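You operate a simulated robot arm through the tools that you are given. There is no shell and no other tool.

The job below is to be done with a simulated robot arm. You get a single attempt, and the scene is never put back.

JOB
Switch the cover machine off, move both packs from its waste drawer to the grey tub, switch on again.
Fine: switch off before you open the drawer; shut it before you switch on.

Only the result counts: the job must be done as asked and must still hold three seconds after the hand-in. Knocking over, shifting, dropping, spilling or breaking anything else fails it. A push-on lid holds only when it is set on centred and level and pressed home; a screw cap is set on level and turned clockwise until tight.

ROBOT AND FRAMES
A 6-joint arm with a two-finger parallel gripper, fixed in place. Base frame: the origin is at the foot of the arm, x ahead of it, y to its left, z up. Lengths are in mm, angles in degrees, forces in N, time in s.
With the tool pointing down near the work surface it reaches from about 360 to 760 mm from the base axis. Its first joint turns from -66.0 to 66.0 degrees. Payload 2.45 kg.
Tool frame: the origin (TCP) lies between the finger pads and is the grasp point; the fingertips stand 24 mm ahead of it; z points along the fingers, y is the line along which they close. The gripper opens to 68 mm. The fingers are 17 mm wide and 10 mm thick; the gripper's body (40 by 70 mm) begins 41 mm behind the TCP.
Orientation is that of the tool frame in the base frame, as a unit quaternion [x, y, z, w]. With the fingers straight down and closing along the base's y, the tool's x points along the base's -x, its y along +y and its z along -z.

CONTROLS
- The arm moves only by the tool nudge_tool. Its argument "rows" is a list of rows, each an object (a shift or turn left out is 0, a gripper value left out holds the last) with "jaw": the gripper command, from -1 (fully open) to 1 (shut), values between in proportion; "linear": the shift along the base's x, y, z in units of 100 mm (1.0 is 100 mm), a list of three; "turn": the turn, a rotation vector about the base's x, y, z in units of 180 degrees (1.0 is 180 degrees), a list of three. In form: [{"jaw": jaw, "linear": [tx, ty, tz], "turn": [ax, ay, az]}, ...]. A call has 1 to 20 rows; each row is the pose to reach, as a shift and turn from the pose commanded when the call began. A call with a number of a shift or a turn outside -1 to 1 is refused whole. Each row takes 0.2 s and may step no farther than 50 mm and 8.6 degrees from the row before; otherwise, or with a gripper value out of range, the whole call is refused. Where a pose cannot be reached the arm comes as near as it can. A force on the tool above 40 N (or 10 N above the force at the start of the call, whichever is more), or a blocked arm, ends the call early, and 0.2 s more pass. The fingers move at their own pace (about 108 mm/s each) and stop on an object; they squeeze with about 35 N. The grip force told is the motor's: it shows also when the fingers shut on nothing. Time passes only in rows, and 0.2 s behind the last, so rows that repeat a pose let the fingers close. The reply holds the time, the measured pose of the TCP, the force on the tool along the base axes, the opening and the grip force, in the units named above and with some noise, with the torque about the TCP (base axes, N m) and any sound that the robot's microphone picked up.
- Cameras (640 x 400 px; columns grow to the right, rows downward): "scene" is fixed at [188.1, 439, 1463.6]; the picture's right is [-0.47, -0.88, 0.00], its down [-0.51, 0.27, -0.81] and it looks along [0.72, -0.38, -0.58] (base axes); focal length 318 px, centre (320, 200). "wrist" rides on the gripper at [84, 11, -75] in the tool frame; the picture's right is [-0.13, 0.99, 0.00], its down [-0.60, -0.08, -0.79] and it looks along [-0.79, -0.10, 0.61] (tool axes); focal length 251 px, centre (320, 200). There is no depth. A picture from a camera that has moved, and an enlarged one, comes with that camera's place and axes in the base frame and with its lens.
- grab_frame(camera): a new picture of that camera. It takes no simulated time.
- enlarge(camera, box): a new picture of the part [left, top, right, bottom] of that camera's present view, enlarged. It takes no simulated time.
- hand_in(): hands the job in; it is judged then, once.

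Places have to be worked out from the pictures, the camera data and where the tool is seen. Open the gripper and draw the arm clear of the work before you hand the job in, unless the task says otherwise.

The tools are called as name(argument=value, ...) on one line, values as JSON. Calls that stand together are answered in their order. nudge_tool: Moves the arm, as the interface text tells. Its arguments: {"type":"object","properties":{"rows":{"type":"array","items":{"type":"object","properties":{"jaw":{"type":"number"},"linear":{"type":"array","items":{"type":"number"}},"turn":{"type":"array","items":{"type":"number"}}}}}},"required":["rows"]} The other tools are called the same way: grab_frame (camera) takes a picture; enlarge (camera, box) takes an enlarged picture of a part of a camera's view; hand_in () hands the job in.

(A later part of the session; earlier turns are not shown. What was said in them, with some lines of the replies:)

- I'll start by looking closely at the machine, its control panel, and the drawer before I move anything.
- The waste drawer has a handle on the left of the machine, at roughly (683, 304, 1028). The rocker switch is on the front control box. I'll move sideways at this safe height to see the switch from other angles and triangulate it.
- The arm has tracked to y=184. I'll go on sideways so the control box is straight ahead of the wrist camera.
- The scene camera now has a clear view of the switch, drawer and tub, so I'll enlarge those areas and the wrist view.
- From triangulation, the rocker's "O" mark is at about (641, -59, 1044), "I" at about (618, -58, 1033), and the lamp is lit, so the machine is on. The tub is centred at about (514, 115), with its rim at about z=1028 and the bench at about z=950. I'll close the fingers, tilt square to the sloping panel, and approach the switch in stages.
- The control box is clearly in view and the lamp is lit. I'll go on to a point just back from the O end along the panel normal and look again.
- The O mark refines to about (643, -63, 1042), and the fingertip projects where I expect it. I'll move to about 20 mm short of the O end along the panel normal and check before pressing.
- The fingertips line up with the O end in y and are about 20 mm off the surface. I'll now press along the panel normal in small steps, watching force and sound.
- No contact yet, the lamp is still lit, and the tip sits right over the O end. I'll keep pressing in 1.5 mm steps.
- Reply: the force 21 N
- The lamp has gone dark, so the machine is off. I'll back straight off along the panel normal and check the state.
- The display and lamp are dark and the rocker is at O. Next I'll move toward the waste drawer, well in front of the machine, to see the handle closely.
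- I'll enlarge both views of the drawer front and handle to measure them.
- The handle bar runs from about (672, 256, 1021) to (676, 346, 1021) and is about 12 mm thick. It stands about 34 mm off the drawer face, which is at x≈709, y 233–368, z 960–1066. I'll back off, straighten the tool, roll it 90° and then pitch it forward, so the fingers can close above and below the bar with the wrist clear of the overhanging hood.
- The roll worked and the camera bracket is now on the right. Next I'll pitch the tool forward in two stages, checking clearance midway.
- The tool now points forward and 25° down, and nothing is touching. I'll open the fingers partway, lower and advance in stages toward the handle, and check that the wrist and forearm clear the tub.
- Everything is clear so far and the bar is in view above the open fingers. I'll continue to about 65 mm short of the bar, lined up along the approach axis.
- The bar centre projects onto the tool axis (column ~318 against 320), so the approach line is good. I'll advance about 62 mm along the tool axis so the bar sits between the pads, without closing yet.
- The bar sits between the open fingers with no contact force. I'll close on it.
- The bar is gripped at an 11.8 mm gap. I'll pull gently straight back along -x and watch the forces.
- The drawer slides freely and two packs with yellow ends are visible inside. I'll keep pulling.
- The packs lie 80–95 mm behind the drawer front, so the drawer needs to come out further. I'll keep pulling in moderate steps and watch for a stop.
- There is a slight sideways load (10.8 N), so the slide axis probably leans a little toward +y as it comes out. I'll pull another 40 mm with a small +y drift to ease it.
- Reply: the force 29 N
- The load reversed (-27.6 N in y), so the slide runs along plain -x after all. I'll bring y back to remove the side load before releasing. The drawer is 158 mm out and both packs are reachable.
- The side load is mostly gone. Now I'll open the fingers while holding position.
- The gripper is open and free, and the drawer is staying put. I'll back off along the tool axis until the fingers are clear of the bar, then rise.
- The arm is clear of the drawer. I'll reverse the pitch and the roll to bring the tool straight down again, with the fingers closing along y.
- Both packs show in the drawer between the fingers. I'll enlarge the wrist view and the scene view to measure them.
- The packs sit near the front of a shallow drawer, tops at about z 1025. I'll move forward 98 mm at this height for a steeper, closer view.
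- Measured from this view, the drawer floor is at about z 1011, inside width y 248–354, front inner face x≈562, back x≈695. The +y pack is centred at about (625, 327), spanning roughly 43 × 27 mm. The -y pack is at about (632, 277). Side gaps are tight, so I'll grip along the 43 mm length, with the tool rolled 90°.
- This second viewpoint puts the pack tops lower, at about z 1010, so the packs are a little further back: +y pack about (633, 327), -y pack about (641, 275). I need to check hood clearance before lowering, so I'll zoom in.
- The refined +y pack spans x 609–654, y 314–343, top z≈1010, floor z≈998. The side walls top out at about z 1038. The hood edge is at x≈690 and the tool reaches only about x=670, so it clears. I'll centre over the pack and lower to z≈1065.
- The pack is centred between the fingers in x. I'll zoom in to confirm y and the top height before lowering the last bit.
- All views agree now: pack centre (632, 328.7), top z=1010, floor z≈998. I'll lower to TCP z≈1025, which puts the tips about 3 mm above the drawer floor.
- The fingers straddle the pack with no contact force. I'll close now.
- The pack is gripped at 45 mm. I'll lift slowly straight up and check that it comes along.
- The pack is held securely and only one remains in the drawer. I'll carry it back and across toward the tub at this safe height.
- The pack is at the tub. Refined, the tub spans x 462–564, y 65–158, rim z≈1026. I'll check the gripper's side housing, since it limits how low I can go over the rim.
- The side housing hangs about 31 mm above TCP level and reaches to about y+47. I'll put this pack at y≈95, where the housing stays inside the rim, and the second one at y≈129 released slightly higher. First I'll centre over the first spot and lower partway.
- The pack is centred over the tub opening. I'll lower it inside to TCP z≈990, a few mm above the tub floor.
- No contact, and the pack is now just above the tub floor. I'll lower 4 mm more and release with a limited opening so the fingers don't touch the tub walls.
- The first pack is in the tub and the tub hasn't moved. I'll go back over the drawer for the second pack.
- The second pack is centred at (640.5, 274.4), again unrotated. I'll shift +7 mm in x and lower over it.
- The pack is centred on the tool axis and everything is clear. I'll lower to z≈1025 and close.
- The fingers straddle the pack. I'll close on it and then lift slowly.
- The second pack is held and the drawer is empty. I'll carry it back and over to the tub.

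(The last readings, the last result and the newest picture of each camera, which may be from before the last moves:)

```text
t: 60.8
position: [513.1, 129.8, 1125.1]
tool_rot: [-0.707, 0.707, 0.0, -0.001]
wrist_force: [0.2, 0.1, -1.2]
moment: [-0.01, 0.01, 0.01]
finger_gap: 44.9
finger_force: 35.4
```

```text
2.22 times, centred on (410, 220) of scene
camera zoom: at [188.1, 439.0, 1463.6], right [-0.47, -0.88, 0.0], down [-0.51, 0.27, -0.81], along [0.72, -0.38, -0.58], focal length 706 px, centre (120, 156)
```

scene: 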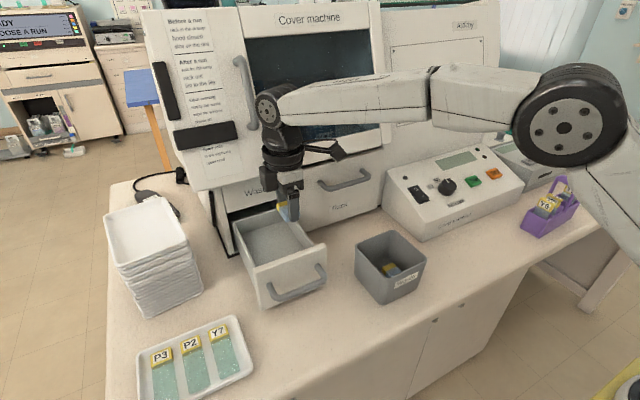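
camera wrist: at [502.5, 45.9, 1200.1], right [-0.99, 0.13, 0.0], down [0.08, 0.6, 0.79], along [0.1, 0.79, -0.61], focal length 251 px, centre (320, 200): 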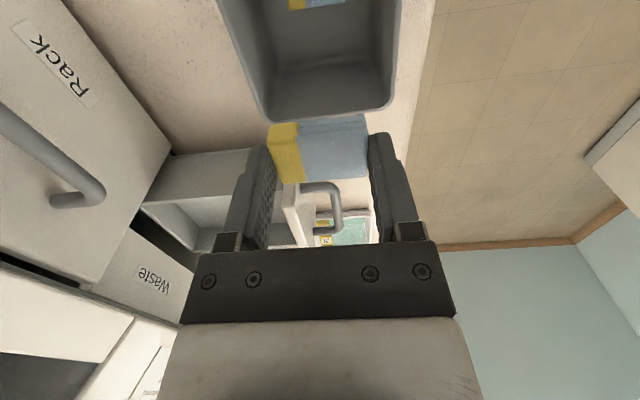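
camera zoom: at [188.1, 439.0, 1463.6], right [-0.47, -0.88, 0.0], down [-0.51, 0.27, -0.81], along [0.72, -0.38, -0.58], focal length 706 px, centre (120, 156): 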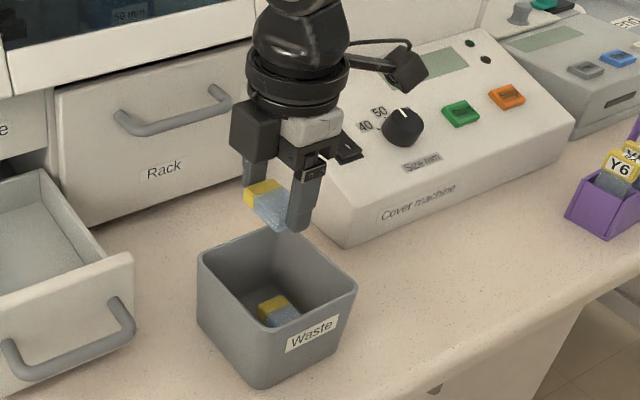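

The first pack lies on the -y side of the tub floor. I'll lower the second on the +y side, stopping at z≈1004 so the side housing stays above the rim.

nudge_tool(rows=[{"jaw": 1, "linear": [0.01, 0, -0.2]}, {"linear": [0.01, 0, -0.4]}, {"linear": [0.01, 0, -0.6]}, {"linear": [0.01, 0, -0.8]}, {"linear": [0.01, 0, -0.95]}])

enlarge(camera="scene", box=[340, 150, 440, 310])

grab_frame(camera="wrist")

```text
t: 62.0
position: [513.4, 129.5, 1029.6]
tool_rot: [0.707, -0.707, 0.001, 0.001]
wrist_force: [0.0, 0.1, 0.0]
moment: [0.01, 0.0, 0.01]
finger_gap: 44.9
finger_force: 34.8
```

```text
2.50 times, centred on (390, 230) of scene
camera zoom: at [188.1, 439.0, 1463.6], right [-0.47, -0.88, 0.0], down [-0.51, 0.27, -0.81], along [0.72, -0.38, -0.58], focal length 794 px, centre (145, 125)
```

zoom: 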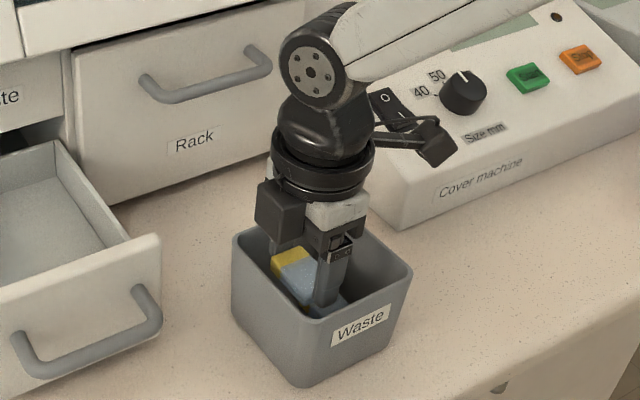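

```text
taken
camera wrist: at [503.0, 46.6, 1104.6], right [-0.99, 0.13, 0.0], down [0.08, 0.6, 0.79], along [0.1, 0.79, -0.61], focal length 251 px, centre (320, 200)
```

wrist: 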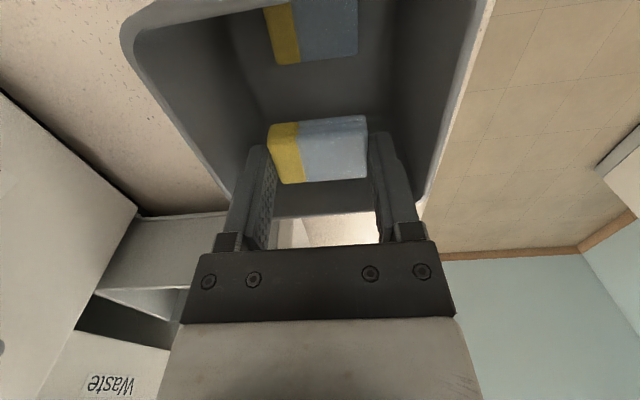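

The housing bottom measures about 33 mm above TCP, so z≈1001 still leaves about 7 mm over the rim. I'll lower the last 28 mm and release.

nudge_tool(rows=[{"jaw": 1, "linear": [0, 0, -0.1]}, {"linear": [0, 0, -0.2]}, {"linear": [0, 0, -0.285]}, {"jaw": 1, "linear": [0, 0, -0.285]}])

nudge_tool(rows=[{"jaw": -0.45}, {"jaw": -0.6}, {"jaw": -0.6}])

nudge_tool(rows=[{"jaw": -0.6, "linear": [0, 0, 0.1]}, {"linear": [0, 0, 0.25]}, {"linear": [0, 0, 0.4]}, {"linear": [0, 0, 0.6]}, {"linear": [0, 0, 0.8]}, {"linear": [0, 0, 1.0]}])

grab_frame(camera="wrist")

grab_frame(camera="scene")

```text
t: 63.0
position: [514.3, 131.8, 1002.4]
tool_rot: [0.707, -0.707, 0.0, 0.0]
wrist_force: [-0.4, 0.1, -0.8]
moment: [0.03, 0.01, 0.01]
finger_gap: 44.7
finger_force: 34.5
```

```text
t: 63.8
position: [513.8, 130.8, 1002.4]
tool_rot: [0.707, -0.707, -0.001, 0.0]
wrist_force: [-0.1, -0.7, -0.2]
moment: [0.01, 0.03, 0.01]
finger_gap: 54.3
finger_force: 0.0
```

```text
t: 65.2
position: [515.3, 130.9, 1103.0]
tool_rot: [0.708, -0.707, 0.0, 0.001]
wrist_force: [0.0, -0.1, 0.8]
moment: [0.0, -0.01, 0.0]
finger_gap: 54.1
finger_force: 0.0
```

```text
taken
camera wrist: at [503.8, 47.7, 1177.1], right [-0.99, 0.13, 0.0], down [0.08, 0.6, 0.79], along [0.1, 0.79, -0.61], focal length 251 px, centre (320, 200)
```

wrist: 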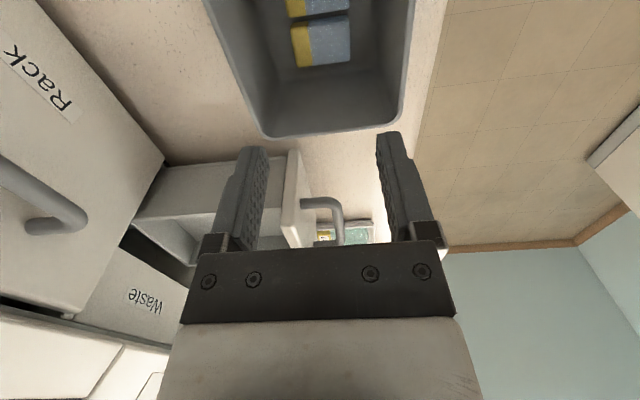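

```text
taken
```

scene: 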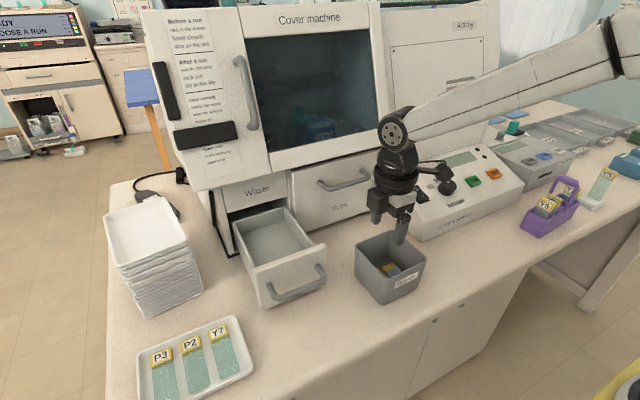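

Both packs are lying flat in the tub, which hasn't moved. Next I'll shut the drawer: back to the spot in front of the handle, pitch forward the same way, and re-grip the bar.

nudge_tool(rows=[{"jaw": -0.6, "linear": [-0.05, 0.05, 0.2]}, {"linear": [-0.15, 0.2, 0.4]}, {"linear": [-0.3, 0.4, 0.47]}, {"linear": [-0.45, 0.6, 0.47]}, {"linear": [-0.53, 0.85, 0.47]}])

nudge_tool(rows=[{"jaw": -0.4, "linear": [0, 0.25, 0]}, {"linear": [0, 0.5, 0]}, {"linear": [0, 0.7, 0]}, {"linear": [0, 0.855, 0]}])

nudge_tool(rows=[{"turn": [0, -0.0451, 0]}, {"turn": [0, -0.0902, 0]}, {"turn": [0, -0.1353, 0]}, {"turn": [0, -0.1804, 0]}, {"turn": [0, -0.2255, 0]}, {"turn": [0, -0.2706, 0]}, {"turn": [0, -0.3157, 0]}, {"turn": [0, -0.361, 0]}])

grab_frame(camera="scene")

grab_frame(camera="wrist")

```text
t: 66.4
position: [459.8, 216.3, 1147.9]
tool_rot: [0.707, -0.707, 0.0, 0.001]
wrist_force: [-0.3, -0.1, 0.3]
moment: [0.03, 0.01, 0.01]
finger_gap: 54.6
finger_force: 0.1
```

```text
t: 67.4
position: [461.4, 300.0, 1150.5]
tool_rot: [0.707, -0.707, -0.001, 0.001]
wrist_force: [0.2, -0.6, 0.6]
moment: [0.02, 0.0, 0.01]
finger_gap: 47.8
finger_force: 0.1
```

```text
t: 69.2
position: [460.7, 302.1, 1148.3]
tool_rot: [0.596, -0.596, 0.38, -0.38]
wrist_force: [0.2, -0.7, -1.2]
moment: [0.01, 0.03, 0.03]
finger_gap: 47.6
finger_force: 0.0
```

```text
taken
```

scene: 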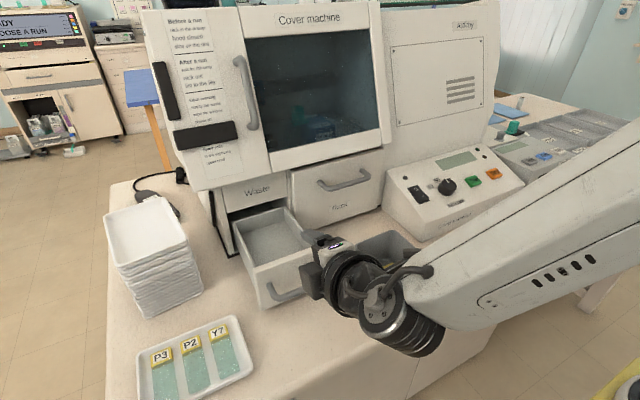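

```text
taken
camera wrist: at [388.3, 217.3, 1169.3], right [-0.42, 0.13, -0.9], down [-0.69, 0.6, 0.41], along [0.6, 0.79, -0.16], focal length 251 px, centre (320, 200)
```

wrist: 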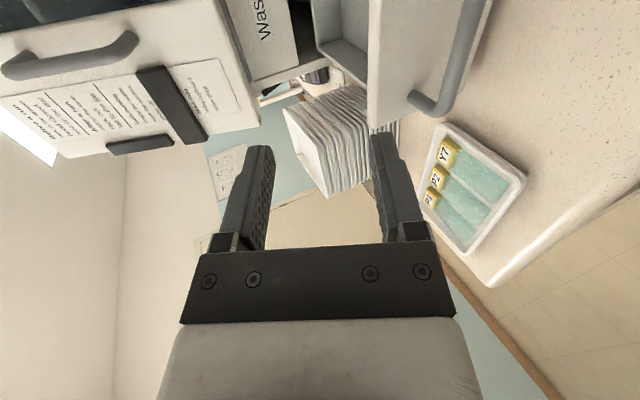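

I'm at the same pose I left from. I'll lower straight down in front of the bar and check the alignment before advancing.

nudge_tool(rows=[{"jaw": -0.4, "linear": [0, -0.01, -0.2]}, {"linear": [0, -0.01, -0.4]}, {"linear": [0, -0.01, -0.6]}, {"linear": [0, -0.01, -0.8]}, {"linear": [0, -0.01, -1.0]}])

grab_frame(camera="wrist")

grab_frame(camera="scene")

```text
t: 70.4
position: [462.4, 298.8, 1047.8]
tool_rot: [-0.596, 0.598, -0.379, 0.38]
wrist_force: [-1.1, 0.7, 0.7]
moment: [-0.03, 0.01, 0.01]
finger_gap: 47.6
finger_force: 0.0
```

```text
taken
camera wrist: at [389.3, 215.5, 1069.3], right [-0.42, 0.13, -0.9], down [-0.68, 0.6, 0.41], along [0.6, 0.79, -0.16], focal length 251 px, centre (320, 200)
```

wrist: 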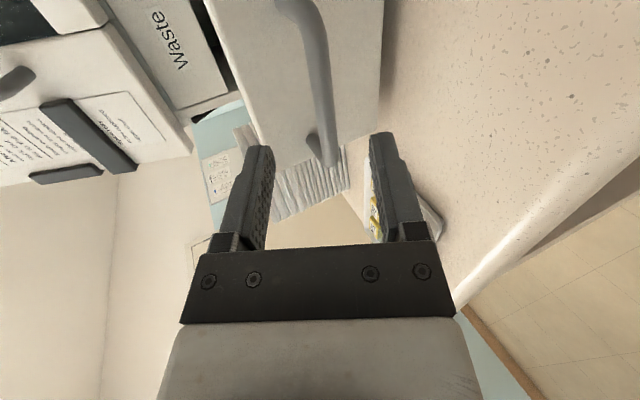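

```text
taken
```

scene: 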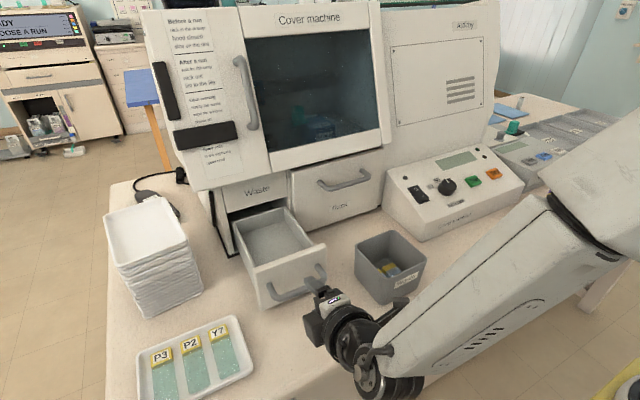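

The bar lies between the fingers again. I'll advance along the tool axis to the earlier grip point and close.

nudge_tool(rows=[{"jaw": -0.4, "linear": [0.12, 0.01, -0.058]}, {"linear": [0.24, 0.02, -0.116]}, {"linear": [0.36, 0.02, -0.172]}, {"linear": [0.465, 0.02, -0.225]}])

grab_frame(camera="wrist")

nudge_tool(rows=[{"jaw": 1}, {"jaw": 1}, {"jaw": 1}])

enlarge(camera="wrist", box=[200, 100, 440, 250])

```text
t: 71.4
position: [506.8, 300.9, 1025.1]
tool_rot: [-0.596, 0.597, -0.38, 0.38]
wrist_force: [-0.1, 0.6, -0.6]
moment: [-0.05, 0.02, 0.0]
finger_gap: 47.6
finger_force: 0.1
```

```text
taken
camera wrist: at [434.6, 217.9, 1046.9], right [-0.42, 0.13, -0.9], down [-0.68, 0.61, 0.41], along [0.6, 0.79, -0.17], focal length 251 px, centre (320, 200)
```

wrist: 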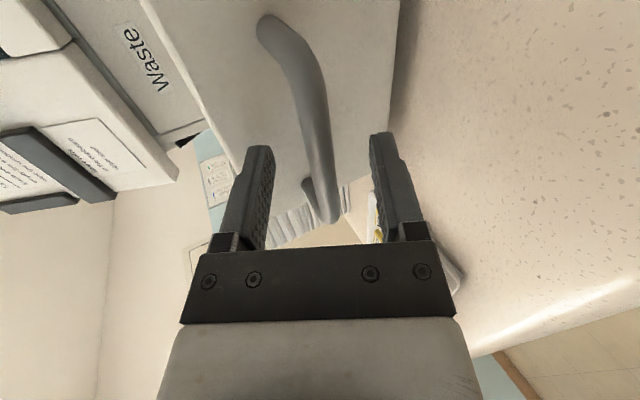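

```text
t: 72.2
position: [506.1, 300.8, 1024.8]
tool_rot: [0.598, -0.597, 0.379, -0.377]
wrist_force: [1.2, 0.8, -10.0]
moment: [-0.06, 0.07, 0.29]
finger_gap: 11.7
finger_force: 32.6
```

```text
2.67 times, centred on (320, 175) of wrist
camera zoom: at [434.2, 217.9, 1046.3], right [-0.42, 0.13, -0.9], down [-0.68, 0.6, 0.41], along [0.59, 0.79, -0.17], focal length 670 px, centre (320, 267)
```

zoom: 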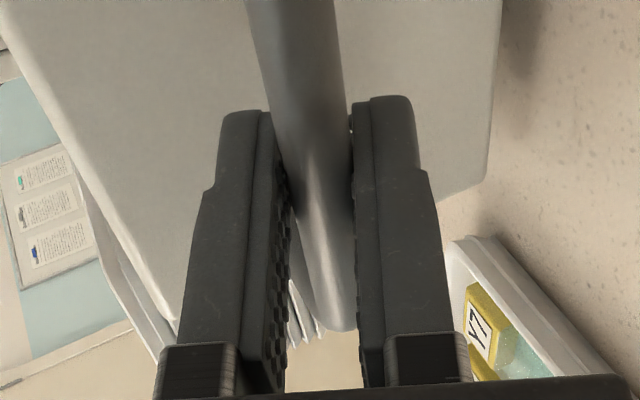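

The bar is gripped at 11.7 mm. I'll push the drawer in along +x in steps, watching the force.

nudge_tool(rows=[{"jaw": 1, "linear": [0.05, 0, -0.005]}, {"linear": [0.13, 0, -0.007]}, {"linear": [0.22, 0, -0.007]}, {"linear": [0.31, 0, -0.007]}, {"linear": [0.4, 0, -0.007]}, {"linear": [0.49, 0, -0.007]}, {"linear": [0.58, 0, -0.007]}, {"linear": [0.67, 0, -0.007]}, {"linear": [0.76, 0, -0.007]}])

grab_frame(camera="scene")

```text
t: 74.2
position: [583.6, 301.7, 1025.8]
tool_rot: [-0.597, 0.598, -0.379, 0.378]
wrist_force: [-1.0, 0.4, -20.0]
moment: [-0.26, 0.15, -0.27]
finger_gap: 11.8
finger_force: 32.3
```

```text
taken
```

scene: 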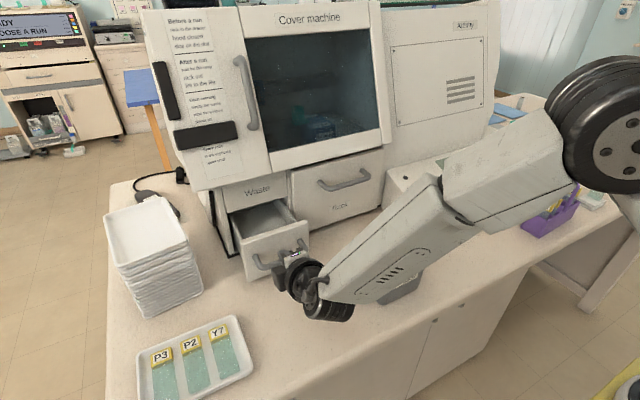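

The drawer is sliding in. There is some vertical load (-20 N), so I'll ease z down slightly while pushing on.

nudge_tool(rows=[{"jaw": 1, "linear": [0.05, 0, -0.015]}, {"linear": [0.14, 0, -0.02]}, {"linear": [0.23, 0, -0.02]}, {"linear": [0.32, 0, -0.02]}, {"linear": [0.41, 0, -0.02]}, {"linear": [0.5, 0, -0.02]}, {"linear": [0.59, 0, -0.02]}, {"linear": [0.68, 0, -0.02]}])

enlarge(camera="scene", box=[200, 170, 360, 270])

```text
t: 76.0
position: [651.8, 301.4, 1024.2]
tool_rot: [-0.595, 0.597, -0.381, 0.38]
wrist_force: [-1.8, -13.6, -1.7]
moment: [-0.25, 0.03, 0.14]
finger_gap: 11.4
finger_force: 32.4
```

```text
4.00 times, centred on (280, 220) of scene
camera zoom: at [188.1, 438.6, 1463.7], right [-0.47, -0.88, 0.0], down [-0.51, 0.27, -0.81], along [0.72, -0.38, -0.58], focal length 1270 px, centre (480, 120)
```

zoom: 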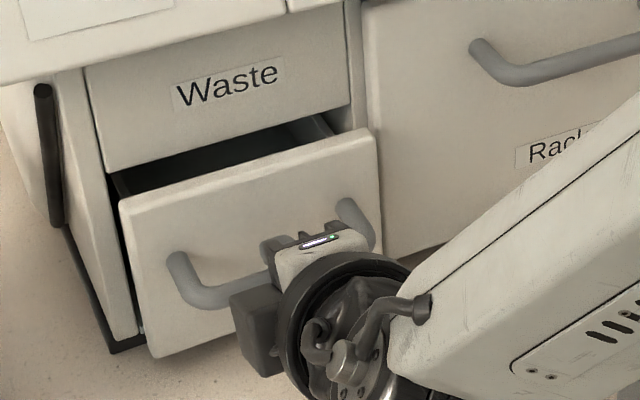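

About 13 mm remains. I'll push in small steps until it meets the stop.

nudge_tool(rows=[{"jaw": 1, "linear": [0.04, -0.008, 0]}, {"linear": [0.07, -0.008, 0]}, {"linear": [0.1, -0.008, 0]}, {"linear": [0.12, -0.008, 0]}, {"linear": [0.135, -0.008, 0]}, {"linear": [0.15, -0.008, 0]}])

enlarge(camera="scene", box=[200, 170, 360, 270])

```text
t: 77.4
position: [664.6, 301.0, 1025.3]
tool_rot: [-0.596, 0.597, -0.379, 0.38]
wrist_force: [-18.6, -10.5, 14.1]
moment: [-0.35, -0.08, -0.27]
finger_gap: 11.8
finger_force: 32.0
```

```text
4.00 times, centred on (280, 220) of scene
camera zoom: at [187.2, 438.5, 1463.8], right [-0.47, -0.88, 0.0], down [-0.51, 0.27, -0.81], along [0.72, -0.38, -0.58], focal length 1270 px, centre (480, 120)
```

zoom: 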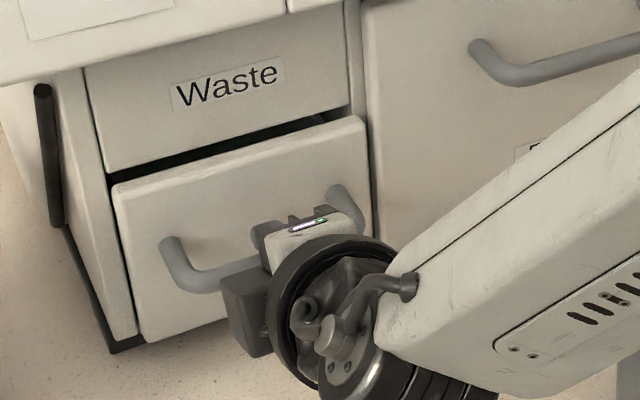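

It has reached the stop (-18.6 N in x at x=664.6), and the drawer front lines up as it did at the start. I'll ease off, open the fingers, and back away along the tool axis.

nudge_tool(rows=[{"jaw": -0.4, "linear": [0, 0, 0]}, {"jaw": -0.4, "linear": [0, 0, 0]}, {"jaw": -0.4, "linear": [0, 0, 0]}])

grab_frame(camera="wrist")

nudge_tool(rows=[{"linear": [-0.1, 0, 0.047]}, {"linear": [-0.22, 0, 0.103]}, {"linear": [-0.35, 0, 0.163]}, {"linear": [-0.5, 0, 0.233]}, {"linear": [-0.65, 0, 0.303]}])

enlarge(camera="scene", box=[200, 170, 320, 260])

grab_frame(camera="wrist")

```text
t: 78.2
position: [666.4, 301.4, 1022.4]
tool_rot: [-0.596, 0.598, -0.38, 0.379]
wrist_force: [-0.3, -0.8, -0.3]
moment: [-0.01, 0.02, 0.0]
finger_gap: 47.6
finger_force: 0.0
```

```text
taken
camera wrist: at [593.9, 217.7, 1044.3], right [-0.42, 0.13, -0.9], down [-0.68, 0.6, 0.41], along [0.6, 0.79, -0.17], focal length 251 px, centre (320, 200)
```

wrist: 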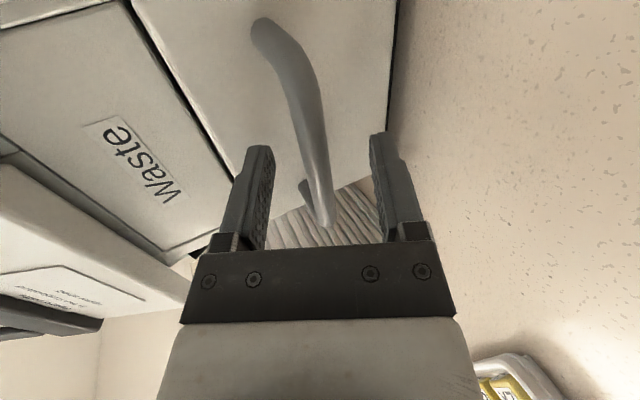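

```text
t: 79.4
position: [602.4, 300.7, 1055.1]
tool_rot: [-0.597, 0.597, -0.379, 0.379]
wrist_force: [0.7, -0.7, -0.3]
moment: [0.02, -0.02, -0.01]
finger_gap: 47.3
finger_force: 0.0
```

```text
4.44 times, centred on (260, 215) of scene
camera zoom: at [188.1, 439.0, 1463.6], right [-0.47, -0.88, 0.0], down [-0.51, 0.27, -0.81], along [0.72, -0.38, -0.58], focal length 1412 px, centre (587, 133)
```

zoom: 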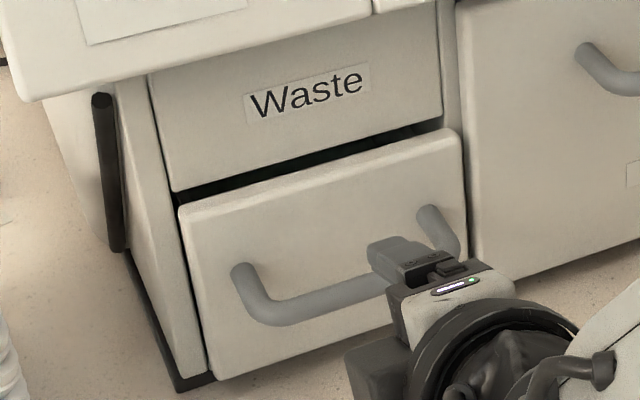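

```text
taken
camera wrist: at [529.7, 217.4, 1075.5], right [-0.42, 0.13, -0.9], down [-0.68, 0.6, 0.41], along [0.6, 0.79, -0.17], focal length 251 px, centre (320, 200)
```

wrist: 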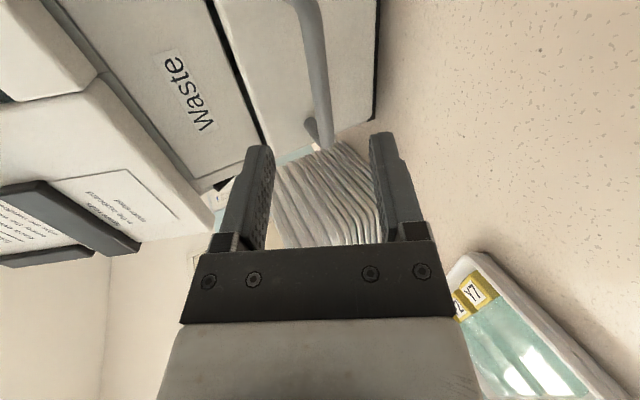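

The enlarged view matches the initial one corner for corner, so the drawer is fully shut. Next I'll retreat up and back, then bring the tool upright to go to the switch.

nudge_tool(rows=[{"jaw": -0.4, "linear": [-0.17, 0, 0.15]}, {"linear": [-0.34, 0, 0.32]}, {"linear": [-0.51, 0, 0.49]}, {"linear": [-0.68, 0, 0.66]}, {"linear": [-0.85, 0, 0.83]}, {"linear": [-1.0, 0, 0.98]}])

nudge_tool(rows=[{"jaw": 1, "linear": [-0.03, 0, 0.05], "turn": [0, 0.0451, 0]}, {"linear": [-0.06, 0, 0.1], "turn": [0, 0.0902, 0]}, {"linear": [-0.1, 0, 0.15], "turn": [0, 0.1353, 0]}, {"linear": [-0.15, 0, 0.2], "turn": [0, 0.1804, 0]}, {"linear": [-0.2, 0, 0.25], "turn": [0, 0.2255, 0]}, {"linear": [-0.25, 0, 0.3], "turn": [0, 0.2706, 0]}, {"linear": [-0.25, 0, 0.3], "turn": [0, 0.3157, 0]}, {"linear": [-0.25, 0, 0.3], "turn": [0, 0.361, 0]}])

nudge_tool(rows=[{"jaw": 1, "turn": [0, 0, -0.0455]}, {"turn": [0, 0, -0.091]}, {"turn": [0, 0, -0.1365]}, {"turn": [0, 0, -0.182]}, {"turn": [0, 0, -0.2275]}, {"turn": [0, 0, -0.273]}, {"turn": [0, 0, -0.3185]}, {"turn": [0, 0, -0.364]}, {"turn": [0, 0, -0.4095]}, {"turn": [0, 0, -0.455]}, {"turn": [0, 0, -0.5]}])

grab_frame(camera="scene")

```text
t: 80.8
position: [501.9, 302.1, 1153.1]
tool_rot: [-0.596, 0.597, -0.38, 0.379]
wrist_force: [-0.3, -0.3, 0.1]
moment: [0.0, 0.01, 0.03]
finger_gap: 47.7
finger_force: 0.2
```

```text
t: 82.6
position: [476.2, 300.8, 1182.5]
tool_rot: [0.707, -0.707, -0.001, 0.001]
wrist_force: [-0.3, 0.0, -0.1]
moment: [-0.02, 0.01, -0.01]
finger_gap: 0.0
finger_force: 23.4
```

```text
t: 85.0
position: [476.1, 299.7, 1183.3]
tool_rot: [0.002, 1.0, 0.001, 0.0]
wrist_force: [-0.7, -0.7, 0.1]
moment: [-0.03, 0.01, 0.04]
finger_gap: 0.2
finger_force: 23.2
```

```text
taken
```

scene: 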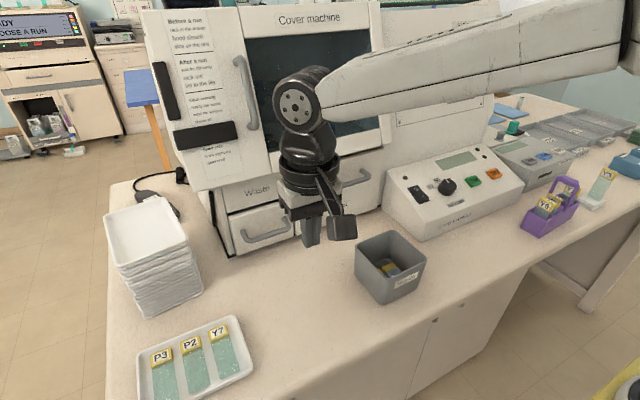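

The drawer is shut and both packs are in the tub. I'll travel across at a safe height to the switch with the fingers closed and tilt 20° again.

nudge_tool(rows=[{"jaw": 1, "linear": [0.08, -0.25, 0], "turn": [0, -0.037, 0]}, {"linear": [0.16, -0.5, 0], "turn": [0, -0.074, 0]}, {"linear": [0.25, -0.75, 0], "turn": [0, -0.111, 0]}, {"linear": [0.35, -1.0, 0], "turn": [0, -0.111, 0]}])

nudge_tool(rows=[{"linear": [0, -0.25, 0]}, {"linear": [0, -0.5, 0]}, {"linear": [0, -0.75, 0]}, {"linear": [0, -1.0, 0]}])

nudge_tool(rows=[{"linear": [0, -0.25, 0]}, {"linear": [0, -0.5, 0]}, {"linear": [0, -0.75, 0]}, {"linear": [0, -1.0, 0]}])

nudge_tool(rows=[{"linear": [0.2, -0.2, -0.15]}, {"linear": [0.4, -0.4, -0.3]}, {"linear": [0.6, -0.6, -0.45]}, {"linear": [0.78, -0.63, -0.65]}])

grab_frame(camera="wrist")

enlarge(camera="scene", box=[375, 120, 535, 220])

```text
t: 86.0
position: [512.6, 200.8, 1182.7]
tool_rot: [0.001, 0.985, 0.001, 0.174]
wrist_force: [-0.1, -0.6, 0.0]
moment: [-0.01, 0.0, 0.01]
finger_gap: 0.0
finger_force: 23.8
```

```text
t: 87.0
position: [512.9, 101.9, 1181.9]
tool_rot: [0.0, 0.985, 0.001, 0.173]
wrist_force: [-0.1, -0.6, -0.3]
moment: [0.01, 0.03, -0.01]
finger_gap: 0.1
finger_force: 23.6
```

```text
t: 88.0
position: [511.2, 3.2, 1181.4]
tool_rot: [0.0, 0.985, 0.001, 0.172]
wrist_force: [0.3, -0.5, 0.0]
moment: [0.0, -0.02, -0.05]
finger_gap: 0.0
finger_force: 23.1
```

```text
t: 89.0
position: [589.0, -63.2, 1116.2]
tool_rot: [-0.001, 0.985, 0.001, 0.174]
wrist_force: [0.4, 0.7, -0.9]
moment: [0.05, -0.02, -0.01]
finger_gap: 0.0
finger_force: 23.6
```

```text
taken
camera wrist: at [485.1, -51.0, 1157.9], right [0.12, 0.99, 0.05], down [0.3, -0.08, 0.95], along [0.95, -0.1, -0.3], focal length 251 px, centre (320, 200)
```

wrist: 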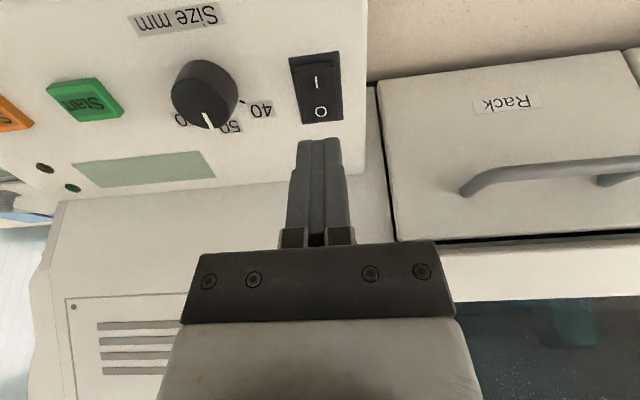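

```text
4.00 times, centred on (455, 170) of scene
camera zoom: at [188.1, 439.0, 1463.6], right [-0.47, -0.88, 0.0], down [-0.51, 0.27, -0.81], along [0.72, -0.38, -0.58], focal length 1270 px, centre (-220, 320)
```

zoom: 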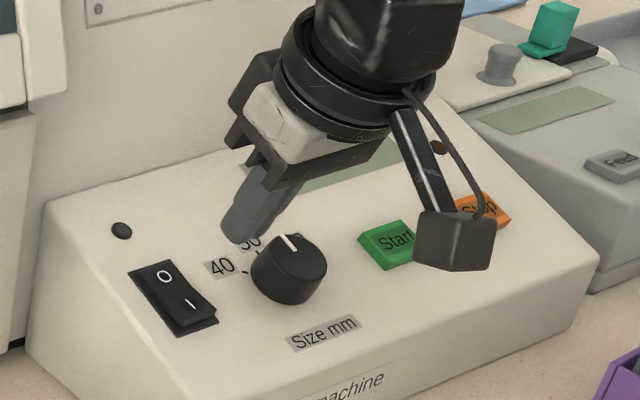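

The rocker's I end is now raised, at about (616, -63.5, 1037.5). I'll line up about 15 mm off it along the panel normal.

nudge_tool(rows=[{"jaw": 1, "linear": [0.05, 0, -0.14]}, {"linear": [0.1, 0, -0.28]}, {"linear": [0.14, 0, -0.42]}])

grab_frame(camera="wrist")

enlarge(camera="scene", box=[375, 140, 455, 210])

```text
t: 89.8
position: [603.4, -61.6, 1074.8]
tool_rot: [0.0, 0.985, 0.001, 0.173]
wrist_force: [0.6, 0.6, 0.1]
moment: [0.01, -0.02, 0.01]
finger_gap: 0.0
finger_force: 24.1
```

```text
taken
camera wrist: at [499.0, -50.3, 1115.8], right [0.12, 0.99, 0.05], down [0.3, -0.08, 0.95], along [0.95, -0.1, -0.3], focal length 251 px, centre (320, 200)
```

wrist: 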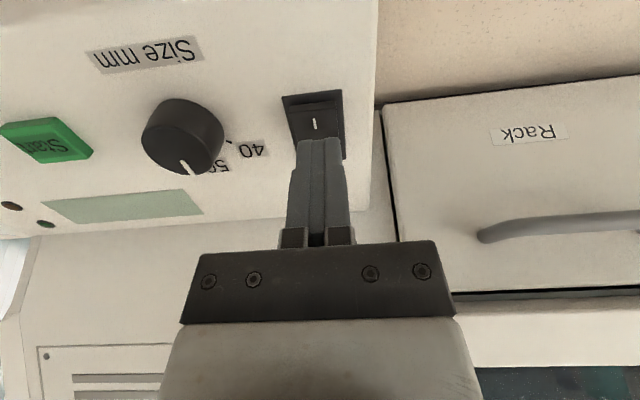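

```text
5.71 times, centred on (415, 175) of scene
camera zoom: at [188.1, 439.0, 1463.6], right [-0.47, -0.88, 0.0], down [-0.51, 0.27, -0.81], along [0.72, -0.38, -0.58], focal length 1815 px, centre (-223, 343)
```

zoom: 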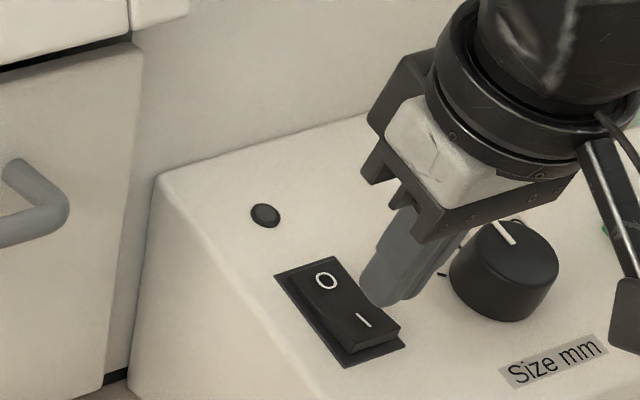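

The tip is aligned over the I end. I'll press along the normal in small steps and watch for the click and the lamp.

nudge_tool(rows=[{"jaw": 1, "linear": [0.0205, -0.015, -0.0564]}, {"linear": [0.0342, -0.015, -0.094]}, {"linear": [0.0445, -0.015, -0.122]}, {"linear": [0.0513, -0.015, -0.141]}, {"linear": [0.0581, -0.015, -0.16]}, {"linear": [0.065, -0.015, -0.179]}])

enlarge(camera="scene", box=[375, 140, 455, 210])

```text
t: 91.2
position: [609.6, -62.5, 1058.1]
tool_rot: [-0.001, 0.985, 0.001, 0.172]
wrist_force: [-0.9, -0.1, -0.5]
moment: [-0.01, -0.02, -0.06]
finger_gap: 0.0
finger_force: 23.0
```

```text
5.71 times, centred on (415, 175) of scene
camera zoom: at [188.1, 439.0, 1463.6], right [-0.47, -0.88, 0.0], down [-0.51, 0.27, -0.81], along [0.72, -0.38, -0.58], focal length 1815 px, centre (-223, 343)
```

zoom: 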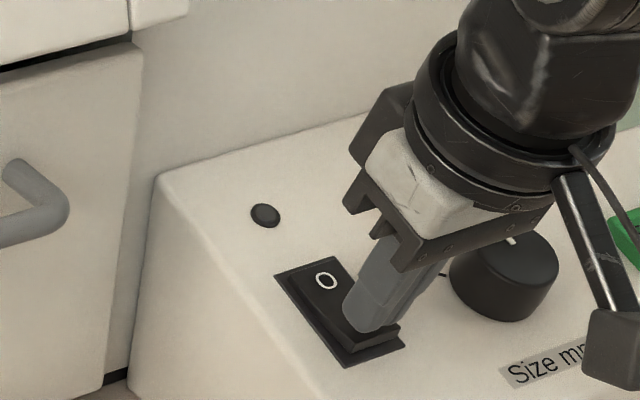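

Just short of contact with the tip on the I end. I'll press a few millimetres further.

nudge_tool(rows=[{"jaw": 1, "linear": [0.0051, 0, -0.0141]}, {"linear": [0.0103, 0, -0.0282]}, {"linear": [0.0154, 0, -0.0423]}, {"linear": [0.0205, 0, -0.0564]}])

enlarge(camera="scene", box=[375, 140, 455, 210])

```text
t: 92.2
position: [611.4, -63.1, 1051.9]
tool_rot: [0.0, 0.985, 0.001, 0.174]
wrist_force: [-3.3, 2.5, 5.4]
moment: [0.04, 0.0, 0.03]
finger_gap: 0.1
finger_force: 23.0
```

```text
5.71 times, centred on (415, 175) of scene
camera zoom: at [187.9, 439.0, 1463.6], right [-0.47, -0.88, 0.0], down [-0.51, 0.27, -0.81], along [0.72, -0.38, -0.58], focal length 1815 px, centre (-223, 343)
```

zoom: 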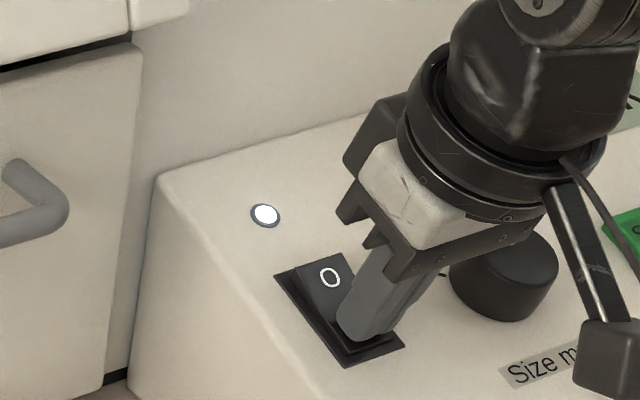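

The lamp is lit, so the machine is on again. I'll back off along the normal and up, then check everything.

nudge_tool(rows=[{"jaw": 1, "linear": [-0.02, 0, 0.055]}, {"linear": [-0.06, 0, 0.165]}, {"linear": [-0.13, 0, 0.36]}, {"linear": [-0.25, 0, 0.65]}, {"linear": [-0.5, 0, 0.9]}, {"linear": [-0.8, 0, 1.0]}])

grab_frame(camera="wrist")

grab_frame(camera="scene")

enlarge(camera="scene", box=[340, 140, 500, 310])

```text
t: 93.6
position: [533.1, -63.7, 1151.1]
tool_rot: [0.0, 0.985, 0.0, 0.173]
wrist_force: [-0.2, -0.1, 0.2]
moment: [0.0, -0.03, 0.0]
finger_gap: 0.0
finger_force: 23.7
```

```text
taken
camera wrist: at [428.9, -52.2, 1192.6], right [0.12, 0.99, 0.05], down [0.3, -0.08, 0.95], along [0.95, -0.1, -0.3], focal length 251 px, centre (320, 200)
```

wrist: 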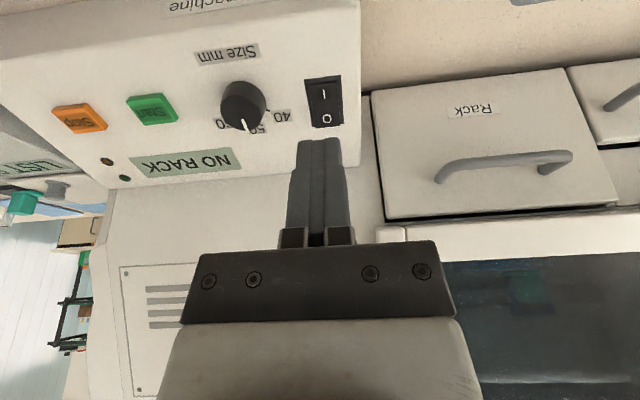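

```text
taken
```

scene: 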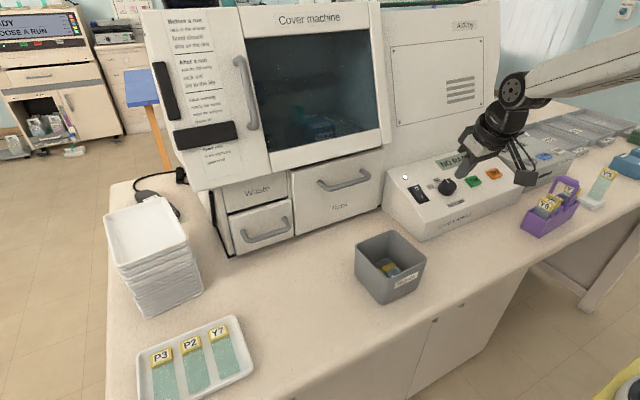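

```text
2.35 times, centred on (420, 225) of scene
camera zoom: at [188.1, 439.0, 1463.6], right [-0.47, -0.88, 0.0], down [-0.51, 0.27, -0.81], along [0.72, -0.38, -0.58], focal length 747 px, centre (85, 141)
```

zoom: 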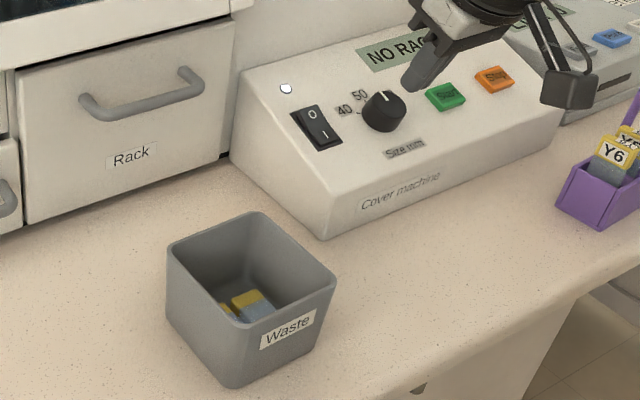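

The display shows "NO RACK", the lamp is lit, the drawer is shut, both packs are in the tub, and nothing else has moved. I'll draw the arm back and up and open the gripper before handing in.

nudge_tool(rows=[{"jaw": -1, "linear": [-0.2, 0.1, 0.2], "turn": [0, 0.037, 0]}, {"jaw": -1, "linear": [-0.4, 0.2, 0.4], "turn": [0, 0.074, 0]}, {"jaw": -1, "linear": [-0.6, 0.3, 0.6], "turn": [0, 0.111, 0]}, {"jaw": -1, "linear": [-0.8, 0.4, 0.8], "turn": [0, 0.111, 0]}, {"jaw": -1, "linear": [-0.9, 0.5, 0.95], "turn": [0, 0.111, 0]}])

grab_frame(camera="scene")

enlarge(camera="wrist", box=[0, 0, 640, 260])

enlarge(camera="scene", box=[200, 170, 320, 260])

```text
t: 94.8
position: [441.8, -15.0, 1247.0]
tool_rot: [0.0, 1.0, 0.001, -0.001]
wrist_force: [-0.5, 0.5, -0.1]
moment: [-0.01, -0.02, -0.01]
finger_gap: 67.8
finger_force: 0.0
```

```text
taken
```

scene: 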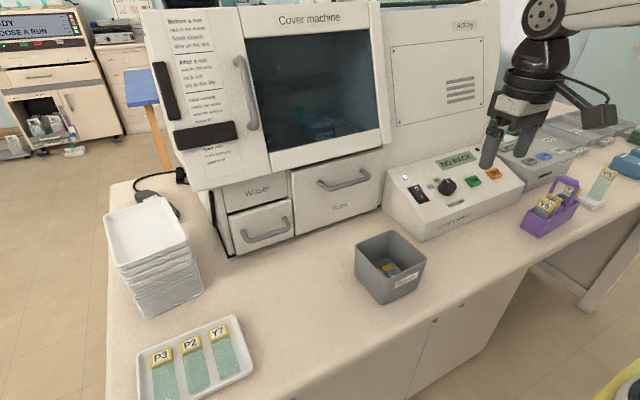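

```text
1.00 times, centred on (320, 130) of wrist (not enlarged: the box is as wide or as high as the picture)
camera zoom: at [357.6, -2.6, 1321.1], right [0.13, 0.99, 0.0], down [0.61, -0.08, 0.79], along [0.79, -0.1, -0.61], focal length 251 px, centre (320, 270)
```

zoom: 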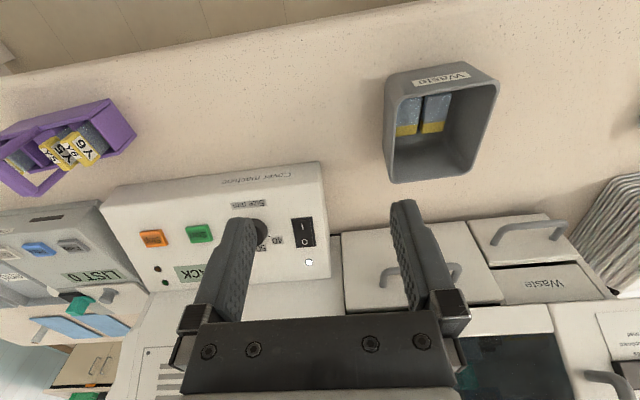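

```text
4.44 times, centred on (260, 215) of scene
camera zoom: at [188.1, 439.0, 1463.6], right [-0.47, -0.88, 0.0], down [-0.51, 0.27, -0.81], along [0.72, -0.38, -0.58], focal length 1412 px, centre (587, 133)
```

zoom: 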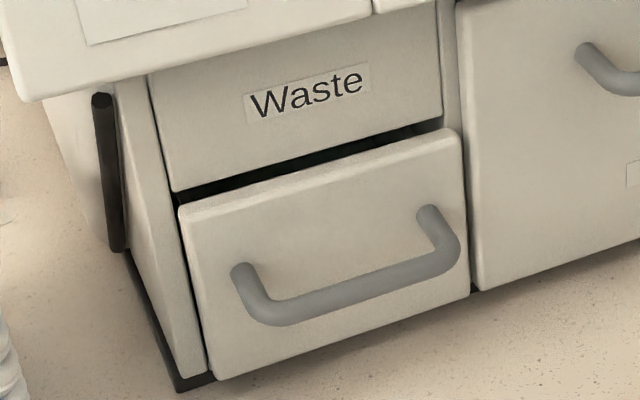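

The wrist view shows both packs side by side in the tub. The drawer is shut exactly as at the start, the lamp and display are on, and the arm is clear with the gripper open, so I'm handing in.

hand_in()

```text
The job is handed in.
```

The job is done and handed in. The cover machine was switched off, both packs were moved from the waste drawer to the grey tub, and the machine is on again.

- **Order:** I switched off before opening the drawer, and shut the drawer fully before switching on.
- **Machine:** the lamp is lit and the display reads "NO RACK", as it did at the start.
- **Packs:** both lie flat, side by side, on the tub floor. The second was released about 2 cm above the floor so the gripper would clear the rim.
- **Surroundings:** the final pictures show nothing else moved, and the arm is clear with the gripper open.
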